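You operate a simulated robot arm through the tools that you are given. There is no shell and no other tool.

You run a simulated robot arm. Do the job below in one go: nothing can be reset, and whatever is moved stays where it is left.

TASK
Brush the rust off plate two and prime the middle where it lay.
Fine: primer 11 by 8 cm, so a 2 cm rim stays bare; black wire brush, then cream brush from the primer tin; brushes back, lid pressed on. Set down upright: black wire brush, cream brush. A coat counts when it lies all over at full strength: go over it till it gets no stronger. What is to be rubbed or washed off counts as gone when no trace of it is left.

It is judged by the outcome, as a careful person would: the job done as asked, and still so three seconds after it is handed in. It fails if anything else is knocked over, pushed out of place, dropped, spilled or broken. A push-on lid holds only when it is set on centred and level and pressed home; a screw cap is set on level and turned clockwise until tight.

THE ROBOT
A 7-joint arm with a two-finger parallel gripper, fixed in place. Base frame: the origin is on the floor under the middle of its stand, x ahead of it, y to its left, z up; the work surface is at about z = 0.858. Readings come in m, rad, newtons and seconds.
It reaches about 1.479 m from its shoulder. Its first joint turns from -2.897 to 2.897 rad. Payload 4.4 kg.
The TCP is the grasp point between the finger pads, 0.023 m short of the fingertips. In the tool frame z runs along the fingers and y along their closing line. Largest opening 0.094 m; finger width 0.038, thickness 0.01; the body of the gripper, 0.054 by 0.096 m, starts 0.039 m behind the TCP.
Orientation is told as [roll, pitch, yaw] about the base's x, y, z axes, in that order, counted from this pose: with the fingers straight down and closing along the base's y, the tool's x points along the base's -x, its y along +y and its z along -z.

THE INTERFACE
- The arm moves only by the tool jog_arm. Its argument "motion" is one flat list of numbers, 7 for each row, row after row: the closure in counts, from 0 (fully open) to 255 (shut), then the shift along the base's x, y, z in cm, then the turn, a rotation vector about the base's x, y, z in rad. In form: [fingers, x, y, z, wx, wy, wz, fingers, x, y, z, wx, wy, wz, ...]. A call has 1 to 20 rows; each row shifts and turns the commanded pose from where the row before left it. Each row takes 0.2 s and may step no farther than 0.05 m and 0.15 rad from the row before; otherwise, or with a gripper value out of range, the whole call is refused. A pose out of reach is approached as far as the arm can. The call stops where the force on the tool passes 40 N (or 10 N more than at its start, if that is more) or the arm is blocked; 0.2 s more then pass. The fingers move at their own pace (about 0.072 m/s each) and stop on an object; they squeeze with about 26 N. The grip force told is the motor's: it shows also when the fingers shut on nothing. Time passes only in rows, and 0.2 s behind the last, so rows that do not move let the fingers close. It gives the time, the measured TCP pose, the force on the tool (base axes), the opening and the grip force at its end, in the units of the frame above (readings bear some noise), with the torque about the TCP (base axes, N m) and any sound that the robot's microphone picked up.
- Cameras (640 x 400 px; columns grow to the right, rows downward): "scene" is fixed at [0.401, -0.499, 1.47]; the picture's right is [0.85, -0.52, 0.00], its down [-0.23, -0.38, -0.90] and it looks along [0.47, 0.77, -0.44] (base axes); focal length 326 px, centre (320, 200). "wrist" rides on the gripper at [0.086, 0.016, -0.075] in the tool frame; the picture's right is [-0.18, 0.98, 0.00], its down [-0.58, -0.11, -0.81] and it looks along [-0.79, -0.15, 0.59] (tool axes); focal length 243 px, centre (320, 200). There is no depth. A picture from a camera that has moved, and an enlarged one, comes with that camera's place and axes in the base frame and with its lens.
- camera(camera): a new picture of that camera. It takes no simulated time.
- inspect(camera, box): a new picture of the part [left, top, right, bottom] of that camera's present view, enlarged. It takes no simulated time.
- hand_in(): hands the job in; it is judged then, once.

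Nothing tells you positions but the pictures and the camera data. Unless the task says otherwise, let go and move clear before handing in.

The tools are called as name(argument=value, ...) on one line, values as JSON. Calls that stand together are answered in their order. jog_arm: Moves the arm, as the interface text tells. Its arguments: {"type":"object","properties":{"motion":{"type":"array","items":{"type":"number"}}},"required":["motion"]} The other tools are called the same way: camera (camera) takes a picture; inspect (camera, box) takes an enlarged picture of a part of a camera's view; hand_in () hands the job in.

At the start:

```text
clock: 0.0
eef_pos: [0.693, 0.1424, 1.1276]
orientation: [0.001, 0.0, 0.001]
contact_force: [-0.1, -0.7, 0.5]
torque: [0.01, 0.0, -0.02]
opening: 0.094
grip_force: 0.1
```

scene: 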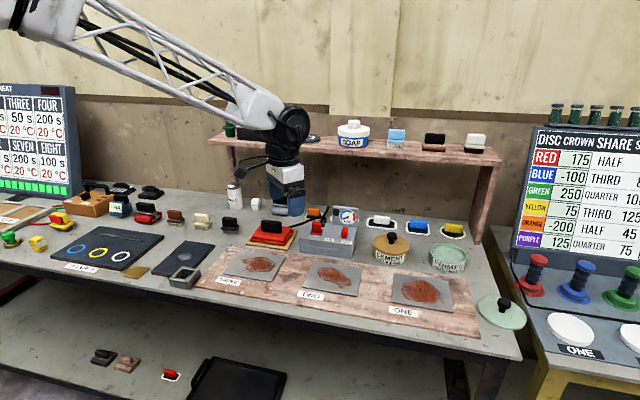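
wrist: 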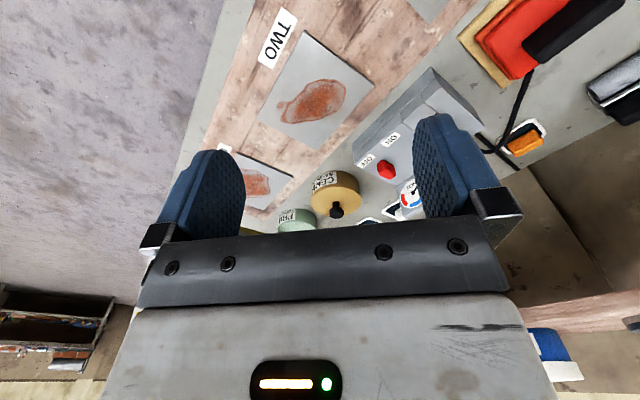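

I see a bench with three rusty plates (THREE, TWO, ONE), a primer tin on the right whose lid lies beside it, and several brushes. I'll look closer before moving anything.

inspect(camera="scene", box=[190, 200, 350, 300])

inspect(camera="scene", box=[340, 200, 540, 340])

inspect(camera="scene", box=[0, 170, 240, 310])

inspect(camera="scene", box=[200, 100, 520, 240])

inspect(camera="scene", box=[60, 320, 300, 400])

```text
4.00 times, centred on (270, 250) of scene
camera zoom: at [0.401, -0.499, 1.47], right [0.85, -0.52, 0.0], down [-0.23, -0.38, -0.9], along [0.47, 0.77, -0.44], focal length 1302 px, centre (520, 0)
```

zoom: 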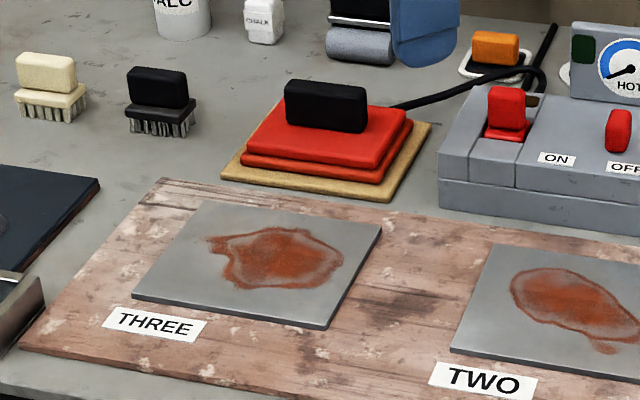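

```text
2.86 times, centred on (440, 270) of scene
camera zoom: at [0.401, -0.499, 1.47], right [0.85, -0.52, 0.0], down [-0.23, -0.38, -0.9], along [0.47, 0.77, -0.44], focal length 930 px, centre (-23, 0)
```

zoom: 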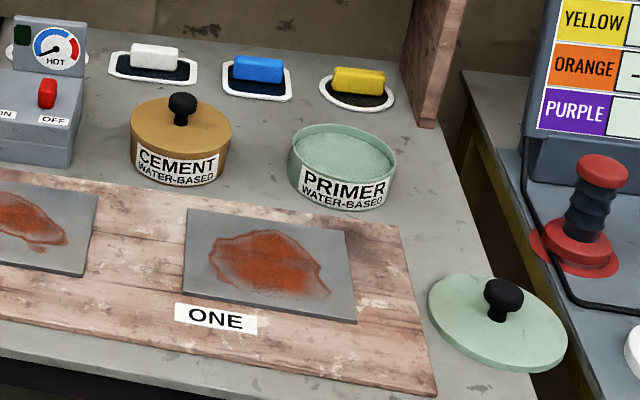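

```text
2.67 times, centred on (120, 240) of scene
camera zoom: at [0.401, -0.499, 1.47], right [0.85, -0.52, 0.0], down [-0.23, -0.38, -0.9], along [0.47, 0.77, -0.44], focal length 868 px, centre (853, 93)
```

zoom: 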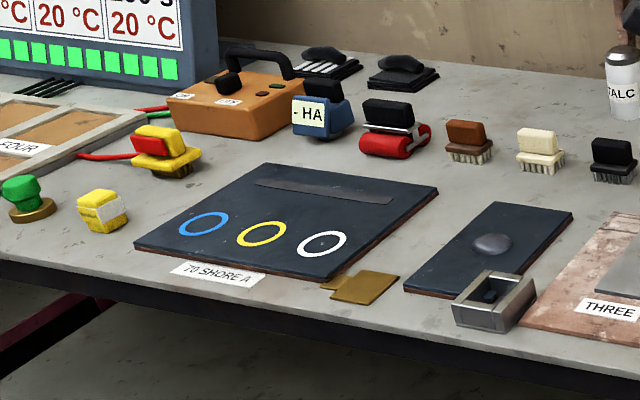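

```text
2.00 times, centred on (360, 170) of scene
camera zoom: at [0.401, -0.499, 1.47], right [0.85, -0.52, 0.0], down [-0.23, -0.38, -0.9], along [0.47, 0.77, -0.44], focal length 651 px, centre (240, 260)
```

zoom: 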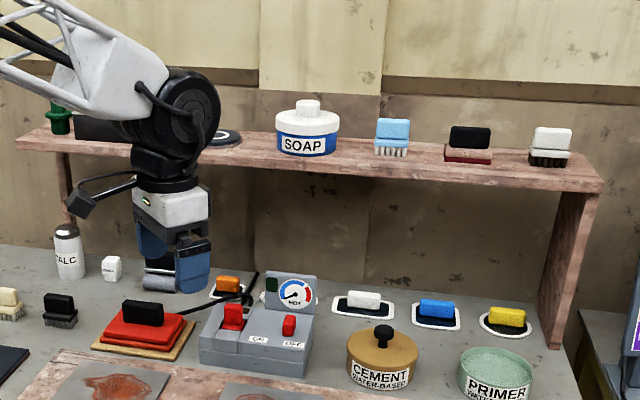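

```text
2.67 times, centred on (180, 360) of scene
camera zoom: at [0.401, -0.499, 1.47], right [0.85, -0.52, 0.0], down [-0.23, -0.38, -0.9], along [0.47, 0.77, -0.44], focal length 868 px, centre (693, -227)
```

zoom: 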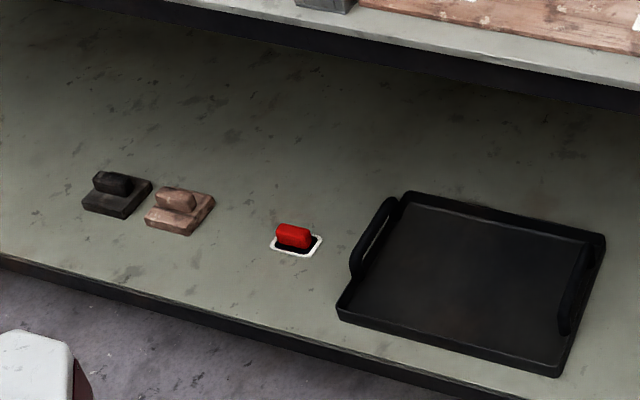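

The black wire brush stands at about (0.65, 0.51) and the cream brush is to its left. Plate two is near (0.81, 0.12), the primer tin near (1.19, -0.03) and its lid near (1.13, -0.23). I'll move over for a closer wrist view of the brushes.

jog_arm(motion=[0, -3, 4, 1, 0, 0, 0, 0, -3, 4, 1, 0, 0, 0, 0, -3, 4, 1, 0, 0, 0, 0, -3, 4, 1, 0, 0, 0, 0, -3, 4, 1, 0, 0, 0, 0, -3, 4, 0, 0, 0, 0, 0, -3, 4, 0, 0, 0, 0])

camera(camera="wrist")

camera(camera="scene")

```text
refused: row 1 steps farther than a row can; nothing moved
```

```text
taken
camera wrist: at [0.6068, 0.157, 1.2024], right [0.18, 0.98, 0.0], down [0.58, -0.11, 0.81], along [0.79, -0.15, -0.59], focal length 243 px, centre (320, 200)
```

wrist: 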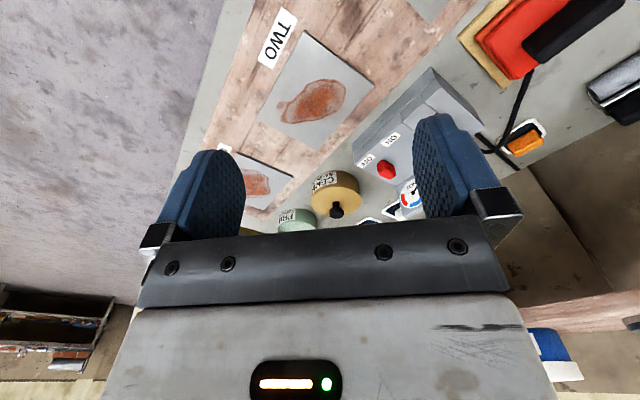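

```text
taken
```

scene: 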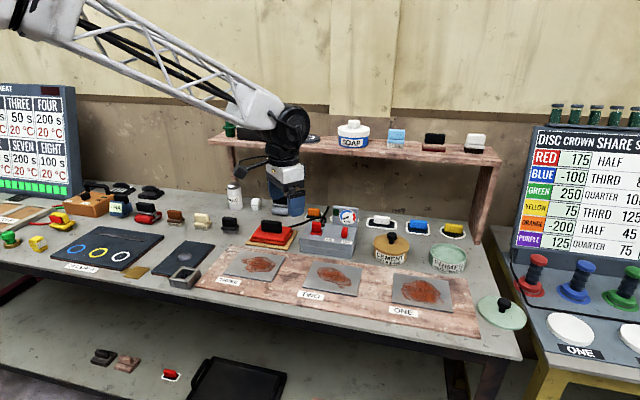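

That first row was slightly over the 5 cm limit, so nothing moved. I'll repeat the move towards the brushes with smaller steps.

jog_arm(motion=[0, -2.5, 3.5, 0.5, 0, 0, 0, 0, -2.5, 3.5, 0.5, 0, 0, 0, 0, -2.5, 3.5, 0.5, 0, 0, 0, 0, -2.5, 3.5, 0.5, 0, 0, 0, 0, -2.5, 3.5, 0.5, 0, 0, 0, 0, -2.5, 3.5, 0, 0, 0, 0, 0, -2.5, 3.5, 0, 0, 0, 0, 0, -2.5, 3.5, 0, 0, 0, 0])

camera(camera="wrist")

camera(camera="scene")

```text
clock: 1.8
eef_pos: [0.4935, 0.4231, 1.1524]
orientation: [-0.001, 0.0, 0.001]
contact_force: [-0.9, -0.2, -0.2]
torque: [-0.01, -0.01, -0.04]
opening: 0.094
grip_force: 0.0
```

```text
taken
camera wrist: at [0.4074, 0.4395, 1.2262], right [0.18, 0.98, 0.0], down [0.58, -0.11, 0.81], along [0.79, -0.15, -0.59], focal length 243 px, centre (320, 200)
```

wrist: 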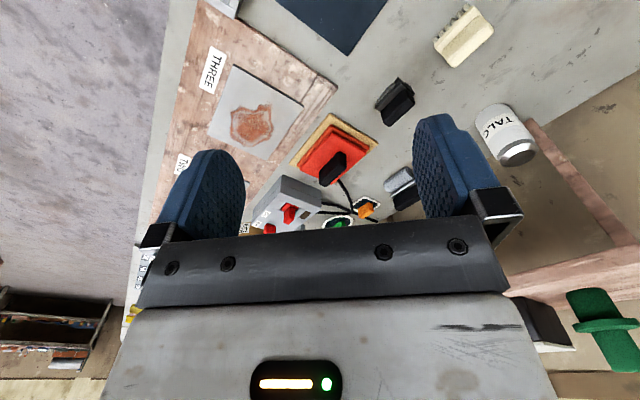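

```text
taken
```

scene: 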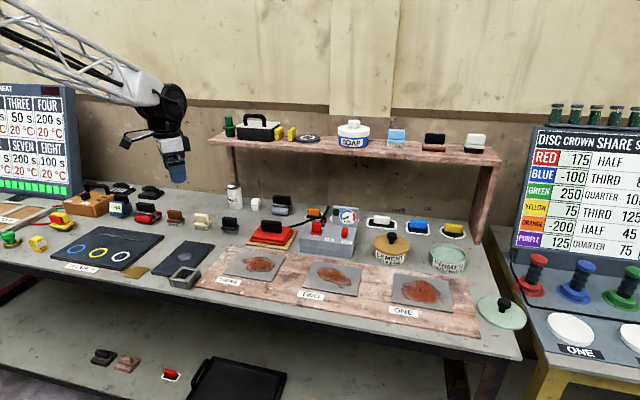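

The brushes are in view. I'll zoom in to work out the handle orientation and sizes.

inspect(camera="wrist", box=[340, 0, 520, 140])

inspect(camera="wrist", box=[180, 40, 340, 190])

inspect(camera="scene", box=[185, 200, 265, 250])

```text
2.86 times, centred on (430, 70) of wrist
camera zoom: at [0.4074, 0.4395, 1.2262], right [0.18, 0.98, 0.0], down [0.58, -0.11, 0.81], along [0.79, -0.15, -0.59], focal length 693 px, centre (6, 571)
```

zoom: 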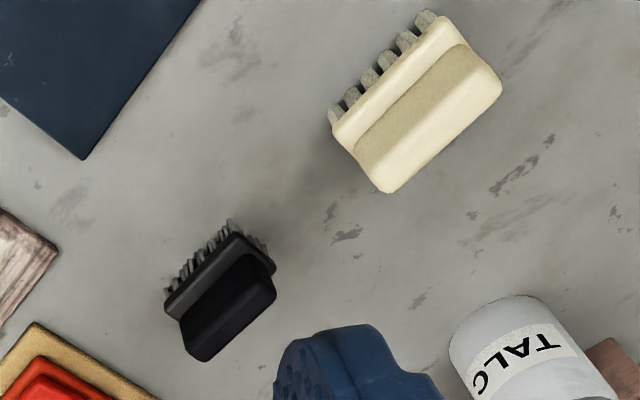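

```text
2.67 times, centred on (260, 115) of wrist
camera zoom: at [0.4074, 0.4395, 1.2262], right [0.18, 0.98, 0.0], down [0.58, -0.11, 0.81], along [0.79, -0.15, -0.59], focal length 647 px, centre (480, 427)
```

zoom: 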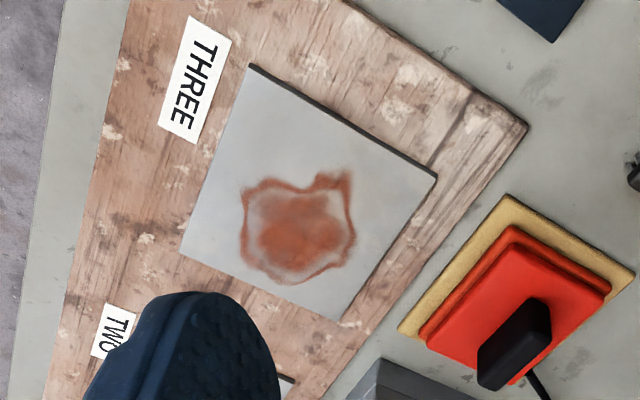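

```text
8.00 times, centred on (225, 225) of scene
camera zoom: at [0.401, -0.499, 1.47], right [0.85, -0.52, 0.0], down [-0.23, -0.38, -0.9], along [0.47, 0.77, -0.44], focal length 2605 px, centre (1080, 0)
```

zoom: 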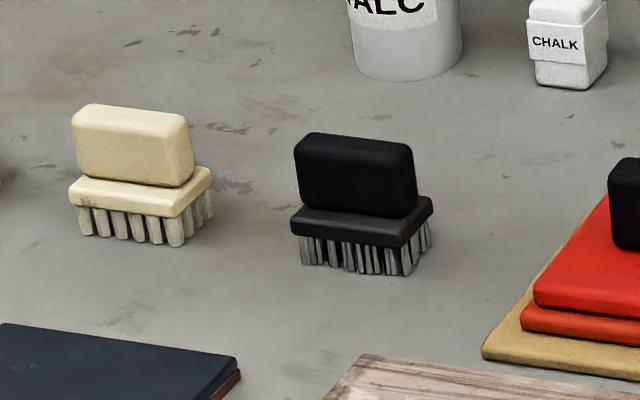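

The brushes stand with their long axes along the bench, at roughly -45° in base yaw. I'll yaw the tool by -45° and hover over the black wire brush.

jog_arm(motion=[0, 2.5, 1.5, -1.2, 0, 0, -0.131, 0, 2.5, 1.5, -1.2, 0, 0, -0.131, 0, 2.5, 1.5, -1.2, 0, 0, -0.131, 0, 2.5, 1.5, -1.2, 0, 0, -0.131, 0, 2.5, 1.5, -1.2, 0, 0, -0.131, 0, 2.5, 1.5, -1.2, 0, 0, -0.13, 0, 0, 0, 0, 0, 0, 0])

camera(camera="wrist")

camera(camera="scene")

```text
clock: 3.4
eef_pos: [0.6436, 0.5121, 1.0795]
orientation: [-0.001, 0.001, -0.787]
contact_force: [-0.7, 0.3, -0.2]
torque: [0.01, -0.03, 0.0]
opening: 0.0941
grip_force: 0.0
```

```text
taken
camera wrist: at [0.5948, 0.5837, 1.1551], right [0.83, 0.56, 0.0], down [0.33, -0.49, 0.81], along [0.45, -0.67, -0.59], focal length 243 px, centre (320, 200)
```

wrist: 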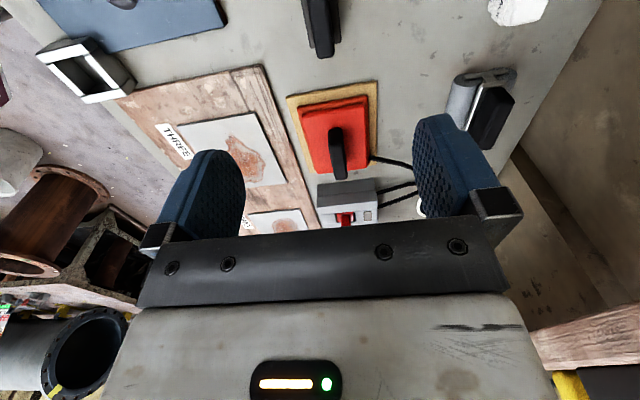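

```text
taken
```

scene: 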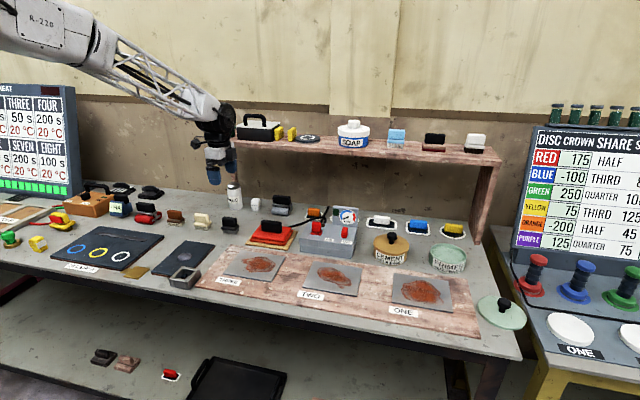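

The brush sits at the top edge of the view, centred laterally. I'll back off along its long axis so I can see the whole brush and measure it.

jog_arm(motion=[0, -3.4, 3.4, 0, 0, 0, 0, 0, -3, 3, 0, 0, 0, 0, 0, 0, 0, 0, 0, 0, 0])

camera(camera="wrist")

inspect(camera="wrist", box=[260, 0, 400, 100])

```text
clock: 4.2
eef_pos: [0.5807, 0.5755, 1.081]
orientation: [-0.001, 0.0, -0.786]
contact_force: [0.2, 1.1, -0.3]
torque: [-0.03, 0.0, 0.01]
opening: 0.0939
grip_force: 0.2
```

```text
taken
camera wrist: at [0.5307, 0.648, 1.1552], right [0.83, 0.56, 0.0], down [0.33, -0.49, 0.81], along [0.46, -0.67, -0.59], focal length 243 px, centre (320, 200)
```

wrist: 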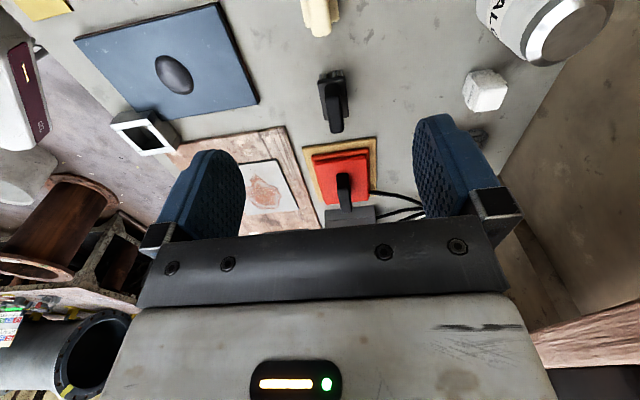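

```text
4.00 times, centred on (330, 50) of wrist
camera zoom: at [0.5307, 0.648, 1.1552], right [0.83, 0.56, 0.0], down [0.33, -0.49, 0.81], along [0.46, -0.67, -0.59], focal length 970 px, centre (280, 800)
```

zoom: 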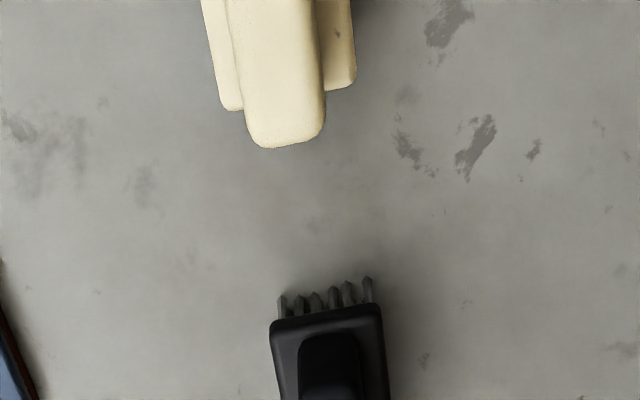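

I'll zoom in on just the black brush.

inspect(camera="wrist", box=[290, 60, 370, 140])

inspect(camera="wrist", box=[280, 0, 360, 60])

```text
5.00 times, centred on (330, 100) of wrist
camera zoom: at [0.5307, 0.648, 1.1552], right [0.83, 0.56, 0.0], down [0.33, -0.49, 0.81], along [0.46, -0.67, -0.59], focal length 1213 px, centre (270, 700)
```

zoom: 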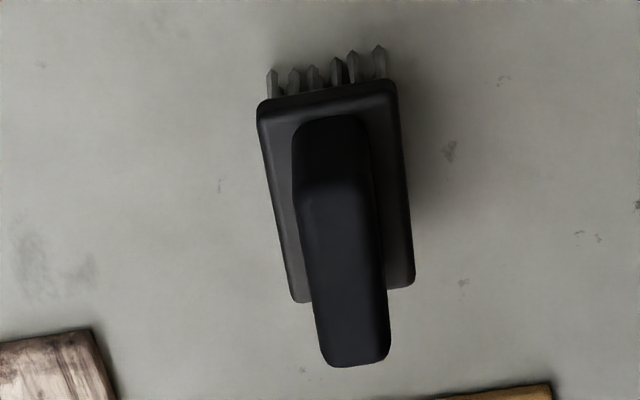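

```text
6.67 times, centred on (320, 30) of wrist
camera zoom: at [0.5307, 0.648, 1.1552], right [0.83, 0.56, 0.0], down [0.33, -0.49, 0.81], along [0.46, -0.67, -0.59], focal length 1618 px, centre (320, 1333)
```

zoom: 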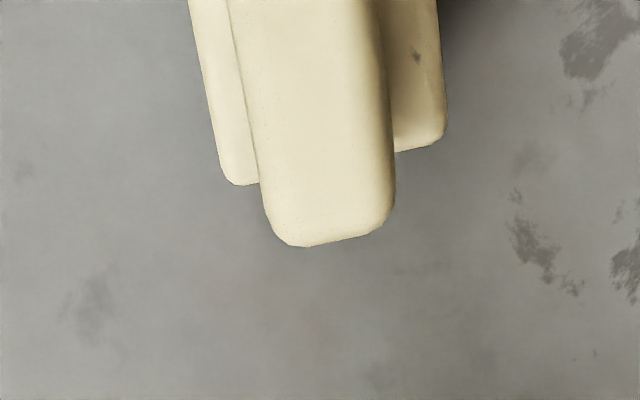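

The black brush centre is about (0.640, 0.520), with the handle yawed near -46°, its top near z=0.914 and about 1.8 cm thick. I'll move over it and come partway down.

jog_arm(motion=[0, 3, -2.8, 0, 0, 0, -0.02, 0, 2.93, -2.75, 0, 0, 0, 0, 0, 0, 0, -4, 0, 0, 0, 0, 0, 0, -4, 0, 0, 0, 0, 0, 0, -3.6, 0, 0, 0, 0, 0, 0, 0, 0, 0, 0])

camera(camera="wrist")

inspect(camera="scene", box=[180, 150, 300, 250])

```text
clock: 5.6
eef_pos: [0.6397, 0.5203, 0.9622]
orientation: [0.0, 0.002, -0.806]
contact_force: [0.1, -0.4, 0.0]
torque: [-0.01, 0.0, -0.01]
opening: 0.0939
grip_force: 0.1
```

```text
taken
camera wrist: at [0.5907, 0.5932, 1.0366], right [0.84, 0.55, 0.0], down [0.32, -0.49, 0.81], along [0.44, -0.67, -0.59], focal length 243 px, centre (320, 200)
```

wrist: 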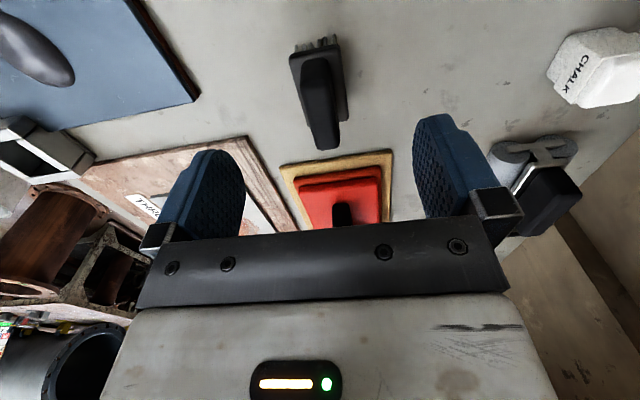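

```text
4.00 times, centred on (240, 200) of scene
camera zoom: at [0.401, -0.499, 1.47], right [0.85, -0.52, 0.0], down [-0.23, -0.38, -0.9], along [0.47, 0.77, -0.44], focal length 1302 px, centre (640, 200)
```

zoom: 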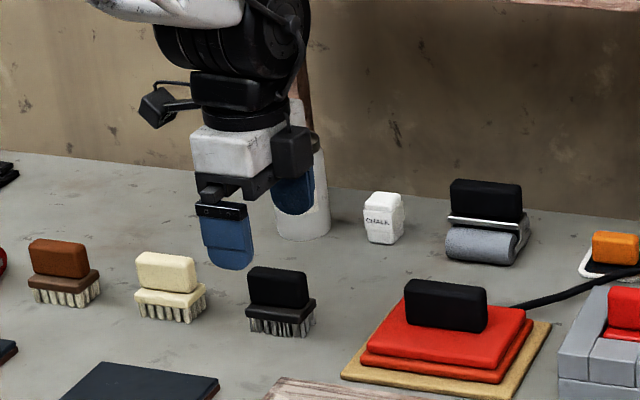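

I'm directly above it at about 5 cm clearance. I'll zoom the wrist view to check alignment with the handle.

inspect(camera="wrist", box=[260, 20, 380, 160])

```text
2.86 times, centred on (320, 90) of wrist
camera zoom: at [0.5907, 0.5932, 1.0366], right [0.84, 0.55, 0.0], down [0.32, -0.49, 0.81], along [0.44, -0.67, -0.59], focal length 693 px, centre (320, 514)
```

zoom: 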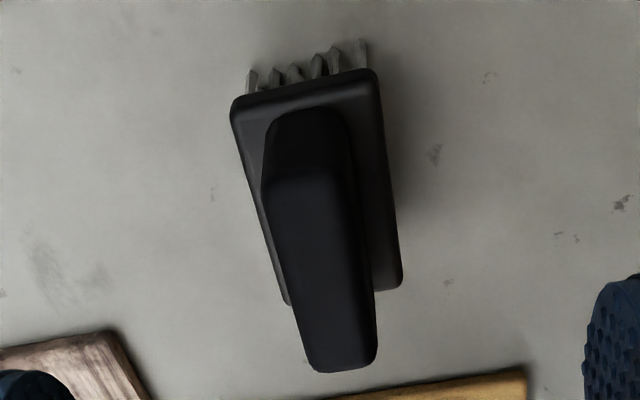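

The gripper is aligned with the handle. I'll descend in small steps to grasp height with the fingers open.

jog_arm(motion=[0, 0, 0, -2.5, 0, 0, 0, 0, 0, 0, -1.5, 0, 0, 0, 0, 0, 0, -0.8, 0, 0, 0, 0, 0, 0, 0, 0, 0, 0])

camera(camera="wrist")

inspect(camera="scene", box=[190, 190, 270, 240])

```text
clock: 6.6
eef_pos: [0.6403, 0.5206, 0.916]
orientation: [0.001, -0.001, -0.804]
contact_force: [-0.4, -0.8, -0.2]
torque: [0.0, -0.03, 0.03]
opening: 0.0941
grip_force: 0.1
```

```text
taken
camera wrist: at [0.5906, 0.5933, 0.9899], right [0.84, 0.55, 0.0], down [0.32, -0.49, 0.81], along [0.44, -0.67, -0.59], focal length 243 px, centre (320, 200)
```

wrist: 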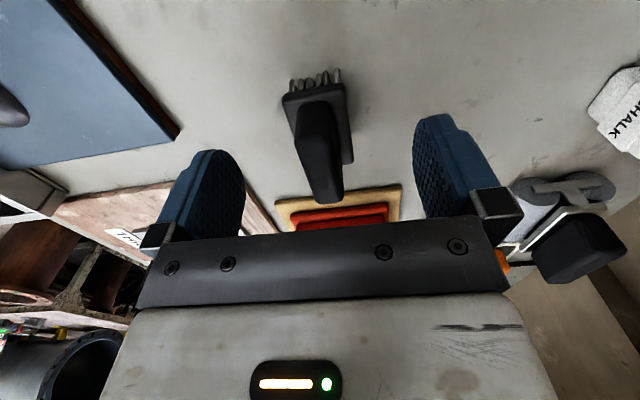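

```text
8.00 times, centred on (230, 215) of scene
camera zoom: at [0.401, -0.499, 1.47], right [0.85, -0.52, 0.0], down [-0.23, -0.38, -0.9], along [0.47, 0.77, -0.44], focal length 2605 px, centre (1040, 80)
```

zoom: 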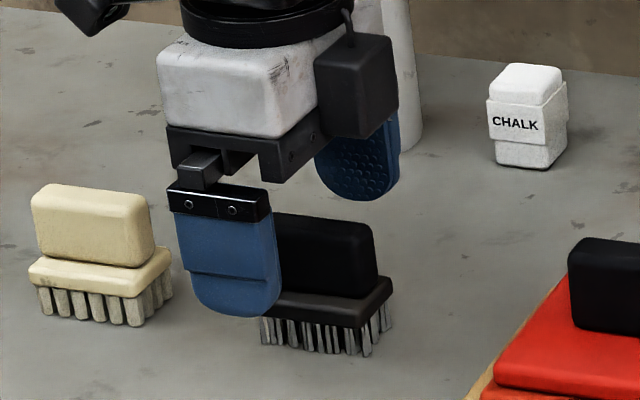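

I'm near grasp height. I'll zoom the wrist view again to check centring along the handle.

inspect(camera="wrist", box=[240, 60, 400, 220])

inspect(camera="scene", box=[205, 200, 255, 245])

```text
2.50 times, centred on (320, 140) of wrist
camera zoom: at [0.5906, 0.5933, 0.9899], right [0.84, 0.55, 0.0], down [0.32, -0.49, 0.81], along [0.44, -0.67, -0.59], focal length 606 px, centre (320, 350)
```

zoom: 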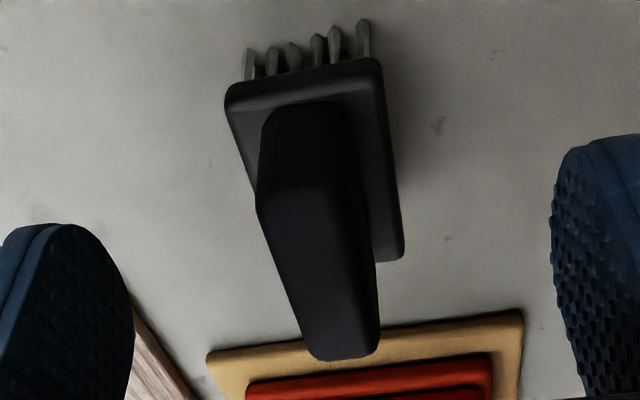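

```text
8.89 times, centred on (230, 222) of scene
camera zoom: at [0.401, -0.499, 1.47], right [0.85, -0.52, 0.0], down [-0.23, -0.38, -0.9], along [0.47, 0.77, -0.44], focal length 2894 px, centre (1120, 0)
```

zoom: 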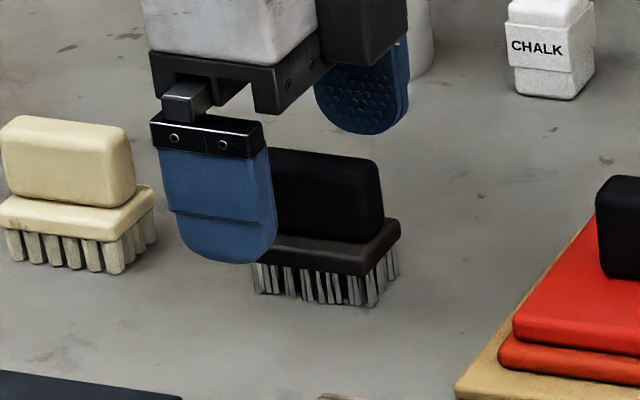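

The handle top is near z=0.908 and its centre is about 5 mm further along the bench. I'll shift slightly, lower a little and close on it.

jog_arm(motion=[0, 0.4, -0.41, 0, 0, 0, 0, 0, 0, 0, -0.6, 0, 0, 0, 255, 0, 0, 0, 0, 0, 0, 255, 0, 0, 0, 0, 0, 0, 255, 0, 0, 0, 0, 0, 0, 255, 0, 0, 0, 0, 0, 0, 255, 0, 0, 0, 0, 0, 0])

camera(camera="wrist")

inspect(camera="scene", box=[205, 200, 255, 245])

```text
clock: 8.2
eef_pos: [0.6438, 0.5166, 0.9108]
orientation: [0.0, 0.001, -0.804]
contact_force: [-0.1, 0.3, -0.8]
torque: [0.01, -0.01, 0.01]
opening: 0.0177
grip_force: 26.0
```

```text
taken
camera wrist: at [0.595, 0.5891, 0.9851], right [0.84, 0.55, 0.0], down [0.32, -0.49, 0.81], along [0.44, -0.67, -0.59], focal length 243 px, centre (320, 200)
```

wrist: 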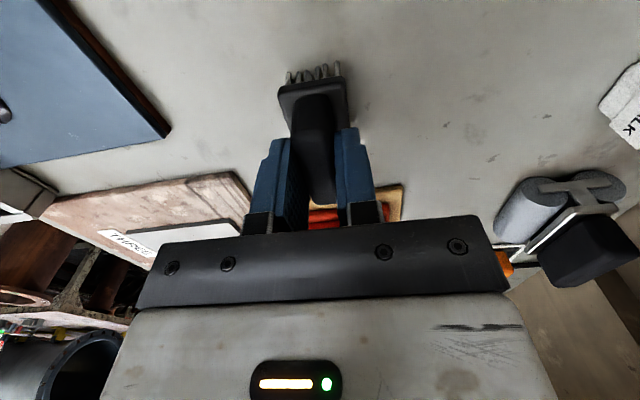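

```text
8.89 times, centred on (230, 222) of scene
camera zoom: at [0.401, -0.499, 1.47], right [0.85, -0.52, 0.0], down [-0.23, -0.38, -0.9], along [0.47, 0.77, -0.44], focal length 2894 px, centre (1120, 0)
```

zoom: 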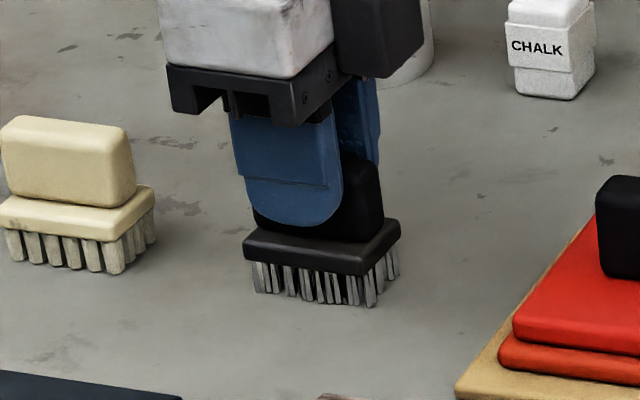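

The black brush is gripped (opening 1.8 cm, 26 N). I'll note this pose, TCP (0.6438, 0.5166, 0.9108) at yaw -0.804, for putting it back, then lift it straight up.

jog_arm(motion=[255, 0, 0, 2, 0, 0, 0, 255, 0, 0, 4, 0, 0, 0, 255, 0, 0, 4, 0, 0, 0, 255, 0, 0, 4, 0, 0, 0, 255, 0, -4, 1, 0, 0, 0, 255, 0, -4, 0, 0, 0, 0, 255, 0, -4.5, 0, 0, 0, 0, 255, -1, -4.5, 0, 0, 0, 0, 255, -2, -4.5, 0, 0, 0, 0, 255, -2, -4.5, 0, 0, 0, 0, 255, -2, -3.5, 0, 0, 0, 0, 255, 0, 0, 0, 0, 0, 0])

camera(camera="wrist")

camera(camera="scene")

```text
clock: 10.8
eef_pos: [0.5735, 0.2198, 1.0625]
orientation: [-0.001, -0.001, -0.804]
contact_force: [0.0, -0.7, -0.6]
torque: [-0.01, 0.0, -0.01]
opening: 0.0174
grip_force: 25.9
```

```text
taken
camera wrist: at [0.525, 0.2926, 1.1369], right [0.84, 0.55, 0.0], down [0.32, -0.49, 0.81], along [0.44, -0.67, -0.59], focal length 243 px, centre (320, 200)
```

wrist: 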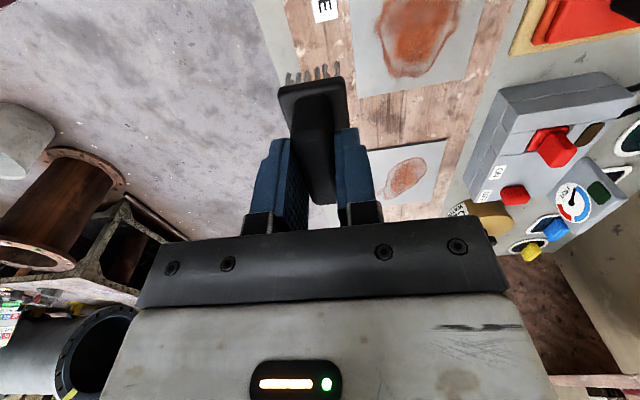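

```text
taken
```

scene: 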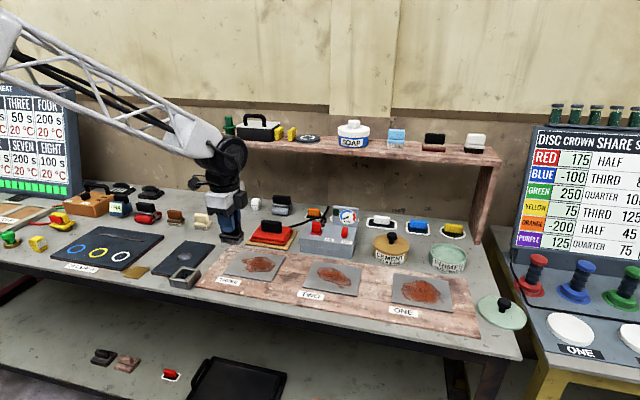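

Plate two is partly hidden by the fingers. I'll move so it sits clear to the right of the gripper in the wrist view.

jog_arm(motion=[255, 2.2, -3.3, 0, 0, 0, 0, 255, 2.2, -3.3, 0, 0, 0, 0, 255, 2.2, -3.3, 0, 0, 0, 0, 255, 2.0, -3.1, 0, 0, 0, 0, 255, 0, 0, 0, 0, 0, 0])

inspect(camera="wrist", box=[340, 0, 580, 170])

inspect(camera="scene", box=[290, 240, 386, 300])

```text
clock: 12.0
eef_pos: [0.6607, 0.0897, 1.0621]
orientation: [-0.001, -0.003, -0.805]
contact_force: [0.0, 0.3, -1.3]
torque: [-0.01, -0.01, -0.02]
opening: 0.0172
grip_force: 26.1
```

```text
2.35 times, centred on (460, 85) of wrist
camera zoom: at [0.612, 0.1627, 1.1356], right [0.84, 0.55, 0.0], down [0.32, -0.49, 0.81], along [0.44, -0.67, -0.59], focal length 571 px, centre (-9, 471)
```

zoom: 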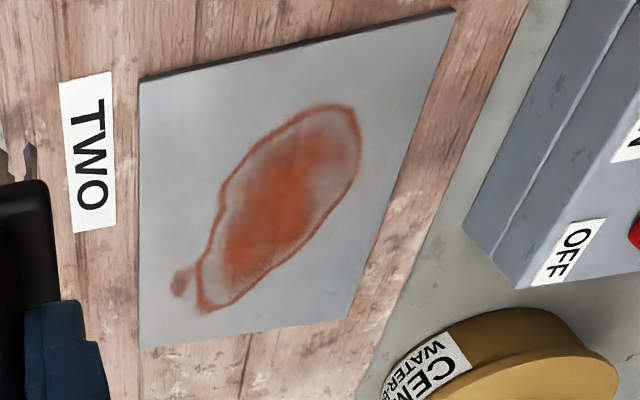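

```text
6.67 times, centred on (338, 270) of scene
camera zoom: at [0.401, -0.499, 1.47], right [0.85, -0.52, 0.0], down [-0.23, -0.38, -0.9], along [0.47, 0.77, -0.44], focal length 2171 px, centre (200, -267)
```

zoom: 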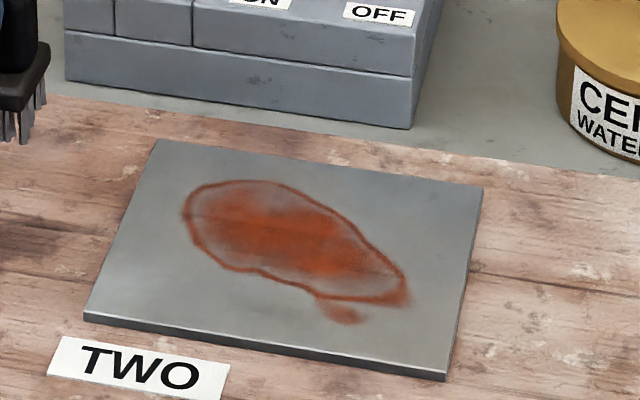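

Plate two's centre is about (0.813, 0.106), with its long axis at roughly -44.5° and its top near z≈0.863. The rust spans about ±5.5 cm by ±4 cm, so I'll bring the wire brush over the plate centre.

jog_arm(motion=[255, 3.72, 0.5, 0, 0, 0, 0.006, 255, 3.72, 0.5, 0, 0, 0, 0.006, 255, 3.72, 0.5, 0, 0, 0, 0.006, 255, 3.72, 0.5, 0, 0, 0, 0.006, 255, 0, 0, -4, 0, 0, 0, 255, 0, 0, -4, 0, 0, 0, 255, 0, 0, -3.4, 0, 0, 0, 255, 0, 0, 0, 0, 0, 0])

camera(camera="wrist")

inspect(camera="scene", box=[280, 220, 376, 300])

```text
clock: 13.8
eef_pos: [0.8078, 0.1109, 0.9458]
orientation: [0.001, -0.001, -0.781]
contact_force: [0.1, 0.1, -1.7]
torque: [0.0, 0.03, -0.02]
opening: 0.0174
grip_force: 26.2
```

```text
taken
camera wrist: at [0.7573, 0.1826, 1.0204], right [0.82, 0.57, 0.0], down [0.34, -0.49, 0.81], along [0.46, -0.66, -0.59], focal length 243 px, centre (320, 200)
```

wrist: 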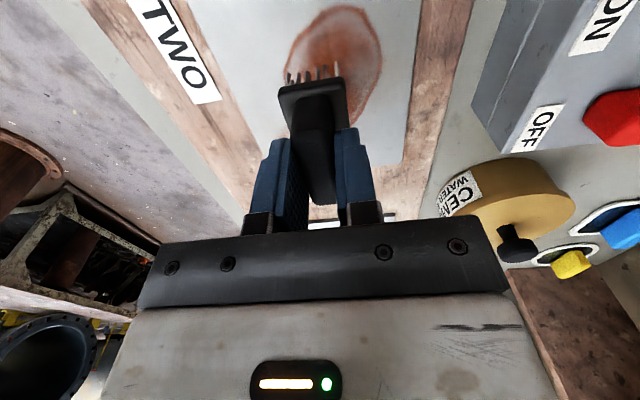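

```text
5.00 times, centred on (328, 260) of scene
camera zoom: at [0.401, -0.499, 1.47], right [0.85, -0.52, 0.0], down [-0.23, -0.38, -0.9], along [0.47, 0.77, -0.44], focal length 1628 px, centre (280, -100)
```

zoom: 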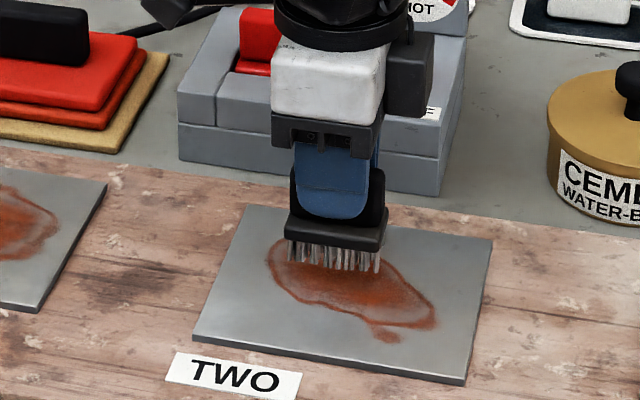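

I'll lower towards the plate in small steps and watch the contact force.

jog_arm(motion=[255, 0, 0, -1, 0, 0, 0, 255, 0, 0, -0.7, 0, 0, 0, 255, 0, 0, 0, 0, 0, 0])

jog_arm(motion=[255, 0, 0, -0.3, 0, 0, 0, 255, 0, 0, 0, 0, 0, 0])

jog_arm(motion=[255, 0, 0, -0.3, 0, 0, 0, 255, 0, 0, 0, 0, 0, 0])

```text
clock: 14.6
eef_pos: [0.8092, 0.1112, 0.9303]
orientation: [0.0, 0.001, -0.781]
contact_force: [-0.1, -0.6, -1.1]
torque: [-0.01, 0.02, -0.02]
opening: 0.0175
grip_force: 26.2
```

```text
clock: 15.2
eef_pos: [0.8085, 0.1118, 0.9266]
orientation: [0.001, 0.001, -0.782]
contact_force: [-0.2, -0.6, -0.9]
torque: [0.04, -0.01, 0.0]
opening: 0.0175
grip_force: 25.8
```

```text
clock: 15.8
eef_pos: [0.8073, 0.112, 0.9244]
orientation: [0.002, 0.0, -0.783]
contact_force: [-0.6, 0.8, 2.4]
torque: [0.08, 0.08, -0.01]
opening: 0.0177
grip_force: 26.6
```

The bristles touched at TCP z≈0.9245. I'll check the contact picture from both cameras and press a little more.

jog_arm(motion=[255, 0, 0, -0.15, 0, 0, 0, 255, 0, 0, 0, 0, 0, 0])

inspect(camera="scene", box=[290, 240, 386, 300])

inspect(camera="wrist", box=[200, 0, 440, 150])

```text
clock: 16.4
eef_pos: [0.8067, 0.1104, 0.9247]
orientation: [0.003, -0.003, -0.781]
contact_force: [-4.0, -1.9, 19.5]
torque: [0.07, 0.27, 0.03]
opening: 0.0176
grip_force: 25.7
```

```text
6.67 times, centred on (338, 270) of scene
camera zoom: at [0.401, -0.499, 1.47], right [0.85, -0.52, 0.0], down [-0.23, -0.38, -0.9], along [0.47, 0.77, -0.44], focal length 2171 px, centre (200, -267)
```

zoom: 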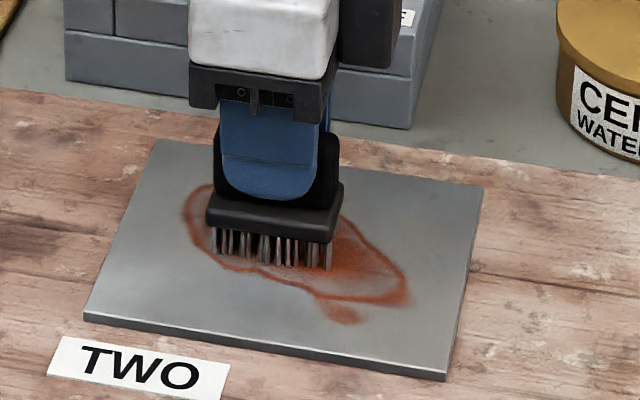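

```text
2.67 times, centred on (320, 75) of wrist
camera zoom: at [0.7578, 0.183, 0.9989], right [0.82, 0.57, 0.0], down [0.33, -0.49, 0.81], along [0.46, -0.66, -0.59], focal length 647 px, centre (320, 533)
```

zoom: 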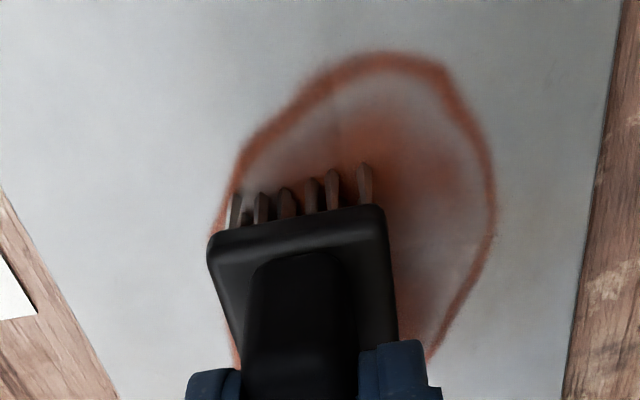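

The brush is in contact, so I'll ease the pressure slightly and make a test stroke along the plate while watching the forces.

jog_arm(motion=[255, 0, 0, 0.08, 0, 0, 0, 255, -1.068, 1.053, 0, 0, 0, 0, 255, -1.068, 1.053, 0, 0, 0, 0, 255, 1.068, -1.053, 0, 0, 0, 0, 255, 1.068, -1.053, 0, 0, 0, 0])

inspect(camera="scene", box=[290, 240, 386, 300])

```text
clock: 17.6
eef_pos: [0.8093, 0.1104, 0.9246]
orientation: [0.001, 0.0, -0.781]
contact_force: [-3.9, 5.2, 19.1]
torque: [0.23, 0.19, 0.0]
opening: 0.0177
grip_force: 26.0
```

```text
6.67 times, centred on (338, 270) of scene
camera zoom: at [0.401, -0.499, 1.47], right [0.85, -0.52, 0.0], down [-0.23, -0.38, -0.9], along [0.47, 0.77, -0.44], focal length 2171 px, centre (200, -267)
```

zoom: 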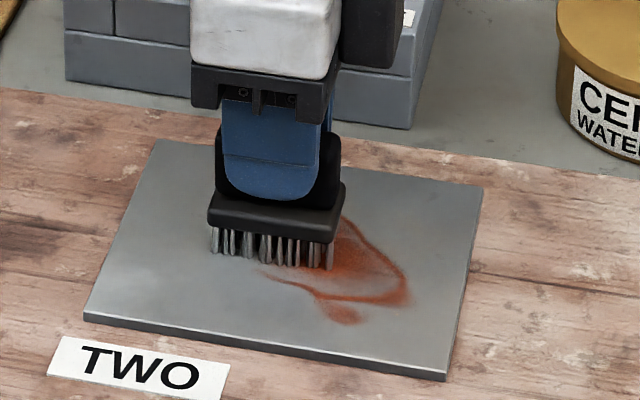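

It works well: the left part of the rust is already gone and the plate hasn't shifted. I'll ease the pressure a touch and sweep the back half in overlapping strokes.

jog_arm(motion=[255, 0, 0, 0.05, 0, 0, 0, 255, 1.053, 1.068, 0, 0, 0, 0, 255, 1.053, 1.068, 0, 0, 0, 0, 255, 1.068, -1.053, 0, 0, 0, 0, 255, 1.068, -1.053, 0, 0, 0, 0, 255, 1.068, -1.053, 0, 0, 0, 0, 255, -1.388, 1.369, 0, 0, 0, 0, 255, -1.388, 1.369, 0, 0, 0, 0, 255, -1.388, 1.369, 0, 0, 0, 0, 255, -1.388, 1.369, 0, 0, 0, 0, 255, -1.123, -1.139, 0, 0, 0, 0, 255, 1.388, -1.369, 0, 0, 0, 0, 255, 1.388, -1.369, 0, 0, 0, 0, 255, 1.388, -1.369, 0, 0, 0, 0, 255, 1.388, -1.369, 0, 0, 0, 0])

inspect(camera="scene", box=[290, 240, 386, 300])

```text
clock: 20.8
eef_pos: [0.8489, 0.0879, 0.9229]
orientation: [-0.002, -0.001, -0.784]
contact_force: [-3.1, 3.6, 13.3]
torque: [0.01, -0.02, 0.01]
opening: 0.0175
grip_force: 25.6
```

```text
6.67 times, centred on (338, 270) of scene
camera zoom: at [0.401, -0.499, 1.47], right [0.85, -0.52, 0.0], down [-0.23, -0.38, -0.9], along [0.47, 0.77, -0.44], focal length 2171 px, centre (200, -267)
```

zoom: 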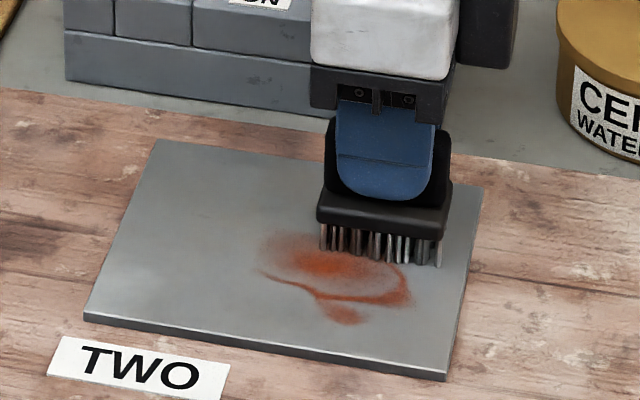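

The back half is clear, so I'll continue with the middle and front strokes.

jog_arm(motion=[255, -1.123, -1.139, 0, 0, 0, 0, 255, -1.388, 1.369, 0, 0, 0, 0, 255, -1.388, 1.369, 0, 0, 0, 0, 255, -1.388, 1.369, 0, 0, 0, 0, 255, -1.388, 1.369, 0, 0, 0, 0, 255, -1.123, -1.139, 0, 0, 0, 0, 255, 1.388, -1.369, 0, 0, 0, 0, 255, 1.388, -1.369, 0, 0, 0, 0, 255, 1.388, -1.369, 0, 0, 0, 0, 255, 1.388, -1.369, 0, 0, 0, 0, 255, -1.123, -1.139, 0, 0, 0, 0, 255, -1.388, 1.369, 0, 0, 0, 0, 255, -1.388, 1.369, 0, 0, 0, 0, 255, -1.388, 1.369, 0, 0, 0, 0, 255, -1.388, 1.369, 0, 0, 0, 0])

inspect(camera="scene", box=[290, 240, 386, 300])

```text
clock: 24.0
eef_pos: [0.7603, 0.1099, 0.9238]
orientation: [-0.002, -0.001, -0.782]
contact_force: [0.0, 0.0, -2.3]
torque: [-0.02, 0.01, 0.01]
opening: 0.0175
grip_force: 26.0
```

```text
6.67 times, centred on (338, 270) of scene
camera zoom: at [0.401, -0.499, 1.47], right [0.85, -0.52, 0.0], down [-0.23, -0.38, -0.9], along [0.47, 0.77, -0.44], focal length 2171 px, centre (200, -267)
```

zoom: 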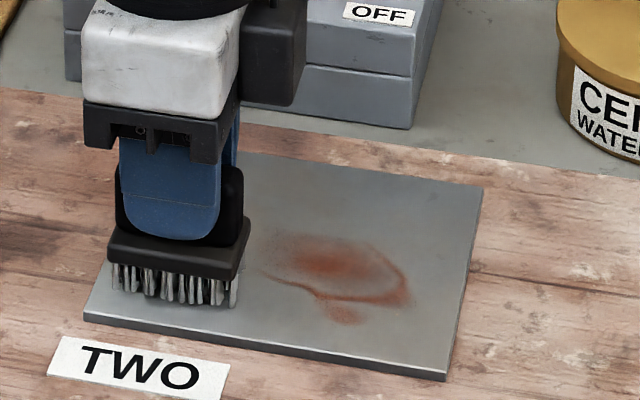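

Contact was lost on the front strokes (force dropped to zero), so I'll press down again in small increments.

jog_arm(motion=[255, 0, 0, -0.07, 0, 0, 0, 255, 0, 0, 0, 0, 0, 0])

jog_arm(motion=[255, 0, 0, -0.07, 0, 0, 0, 255, 0, 0, 0, 0, 0, 0])

```text
clock: 24.6
eef_pos: [0.7612, 0.11, 0.9225]
orientation: [0.0, 0.001, -0.782]
contact_force: [1.2, 0.1, -1.3]
torque: [-0.03, 0.02, -0.01]
opening: 0.0175
grip_force: 25.8
```

```text
clock: 25.2
eef_pos: [0.7595, 0.1085, 0.9236]
orientation: [0.001, 0.001, -0.782]
contact_force: [-0.2, 0.4, 0.9]
torque: [-0.01, -0.03, 0.01]
opening: 0.0176
grip_force: 25.8
```

jog_arm(motion=[255, 0, 0, -0.06, 0, 0, 0, 255, 1.388, -1.369, 0, 0, 0, 0, 255, 1.388, -1.369, 0, 0, 0, 0])

jog_arm(motion=[255, 1.388, -1.369, 0, 0, 0, 0, 255, 1.388, -1.369, 0, 0, 0, 0])

```text
clock: 26.0
eef_pos: [0.7886, 0.0833, 0.923]
orientation: [0.001, -0.001, -0.782]
contact_force: [-1.8, 1.8, 6.2]
torque: [0.02, -0.08, 0.02]
opening: 0.0177
grip_force: 26.0
```

```text
clock: 26.6
eef_pos: [0.816, 0.055, 0.9239]
orientation: [0.001, 0.0, -0.781]
contact_force: [-2.6, 2.5, 11.1]
torque: [-0.03, -0.03, -0.01]
opening: 0.0177
grip_force: 26.6
```

Pressure is good now at about 10 N. I'll sweep the middle band, adjusting height as I go.

jog_arm(motion=[255, 1.123, 1.139, 0.04, 0, 0, 0, 255, -1.388, 1.369, 0, 0, 0, 0, 255, -1.388, 1.369, 0, 0, 0, 0])

jog_arm(motion=[255, -1.388, 1.369, 0, 0, 0, 0, 255, -1.388, 1.369, 0, 0, 0, 0])

inspect(camera="scene", box=[290, 240, 386, 300])

```text
clock: 27.4
eef_pos: [0.7992, 0.0937, 0.9235]
orientation: [-0.001, -0.001, -0.782]
contact_force: [0.9, -1.0, 3.4]
torque: [-0.16, -0.11, -0.02]
opening: 0.0179
grip_force: 26.5
```

```text
clock: 28.0
eef_pos: [0.7714, 0.1224, 0.9232]
orientation: [-0.001, -0.001, -0.782]
contact_force: [2.0, -3.5, 8.6]
torque: [-0.31, -0.27, 0.0]
opening: 0.0177
grip_force: 26.2
```

```text
6.67 times, centred on (338, 270) of scene
camera zoom: at [0.401, -0.499, 1.47], right [0.85, -0.52, 0.0], down [-0.23, -0.38, -0.9], along [0.47, 0.77, -0.44], focal length 2171 px, centre (200, -267)
```

zoom: 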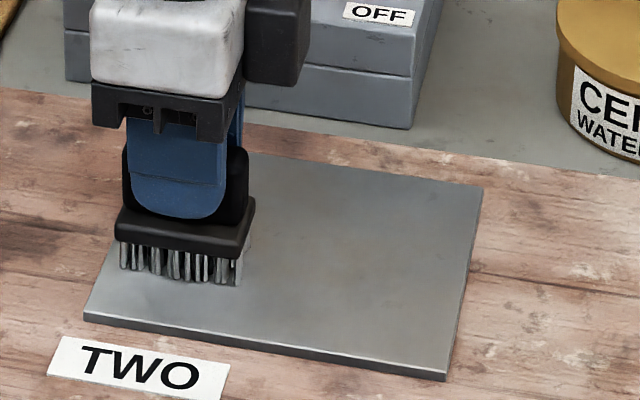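

The visible part looks clean. I'll go over the middle and back bands once more to be sure no trace is left.

jog_arm(motion=[255, 1.123, 1.139, 0.03, 0, 0, 0, 255, 1.388, -1.369, 0, 0, 0, 0, 255, 1.388, -1.369, 0, 0, 0, 0, 255, 1.388, -1.369, 0, 0, 0, 0, 255, 1.388, -1.369, 0, 0, 0, 0])

jog_arm(motion=[255, 1.123, 1.139, 0.03, 0, 0, 0, 255, -1.388, 1.369, 0, 0, 0, 0, 255, -1.388, 1.369, 0, 0, 0, 0, 255, -1.388, 1.369, 0, 0, 0, 0, 255, -1.388, 1.369, 0, 0, 0, 0])

jog_arm(motion=[255, 1.123, 1.139, 0.03, 0, 0, 0, 255, 1.388, -1.369, 0, 0, 0, 0, 255, 1.388, -1.369, 0, 0, 0, 0, 255, 1.388, -1.369, 0, 0, 0, 0, 255, 1.388, -1.369, 0, 0, 0, 0])

```text
clock: 29.2
eef_pos: [0.8397, 0.0788, 0.9237]
orientation: [0.002, -0.001, -0.782]
contact_force: [-2.3, 4.2, 13.1]
torque: [0.19, 0.17, 0.0]
opening: 0.0177
grip_force: 26.0
```

```text
clock: 30.4
eef_pos: [0.794, 0.145, 0.9228]
orientation: [0.003, -0.002, -0.781]
contact_force: [5.4, -6.1, 20.3]
torque: [-0.24, -0.15, -0.01]
opening: 0.0175
grip_force: 26.6
```

```text
clock: 31.6
eef_pos: [0.8608, 0.1004, 0.9221]
orientation: [0.001, 0.0, -0.781]
contact_force: [-2.1, 2.5, 7.5]
torque: [-0.01, 0.01, 0.01]
opening: 0.0177
grip_force: 25.9
```

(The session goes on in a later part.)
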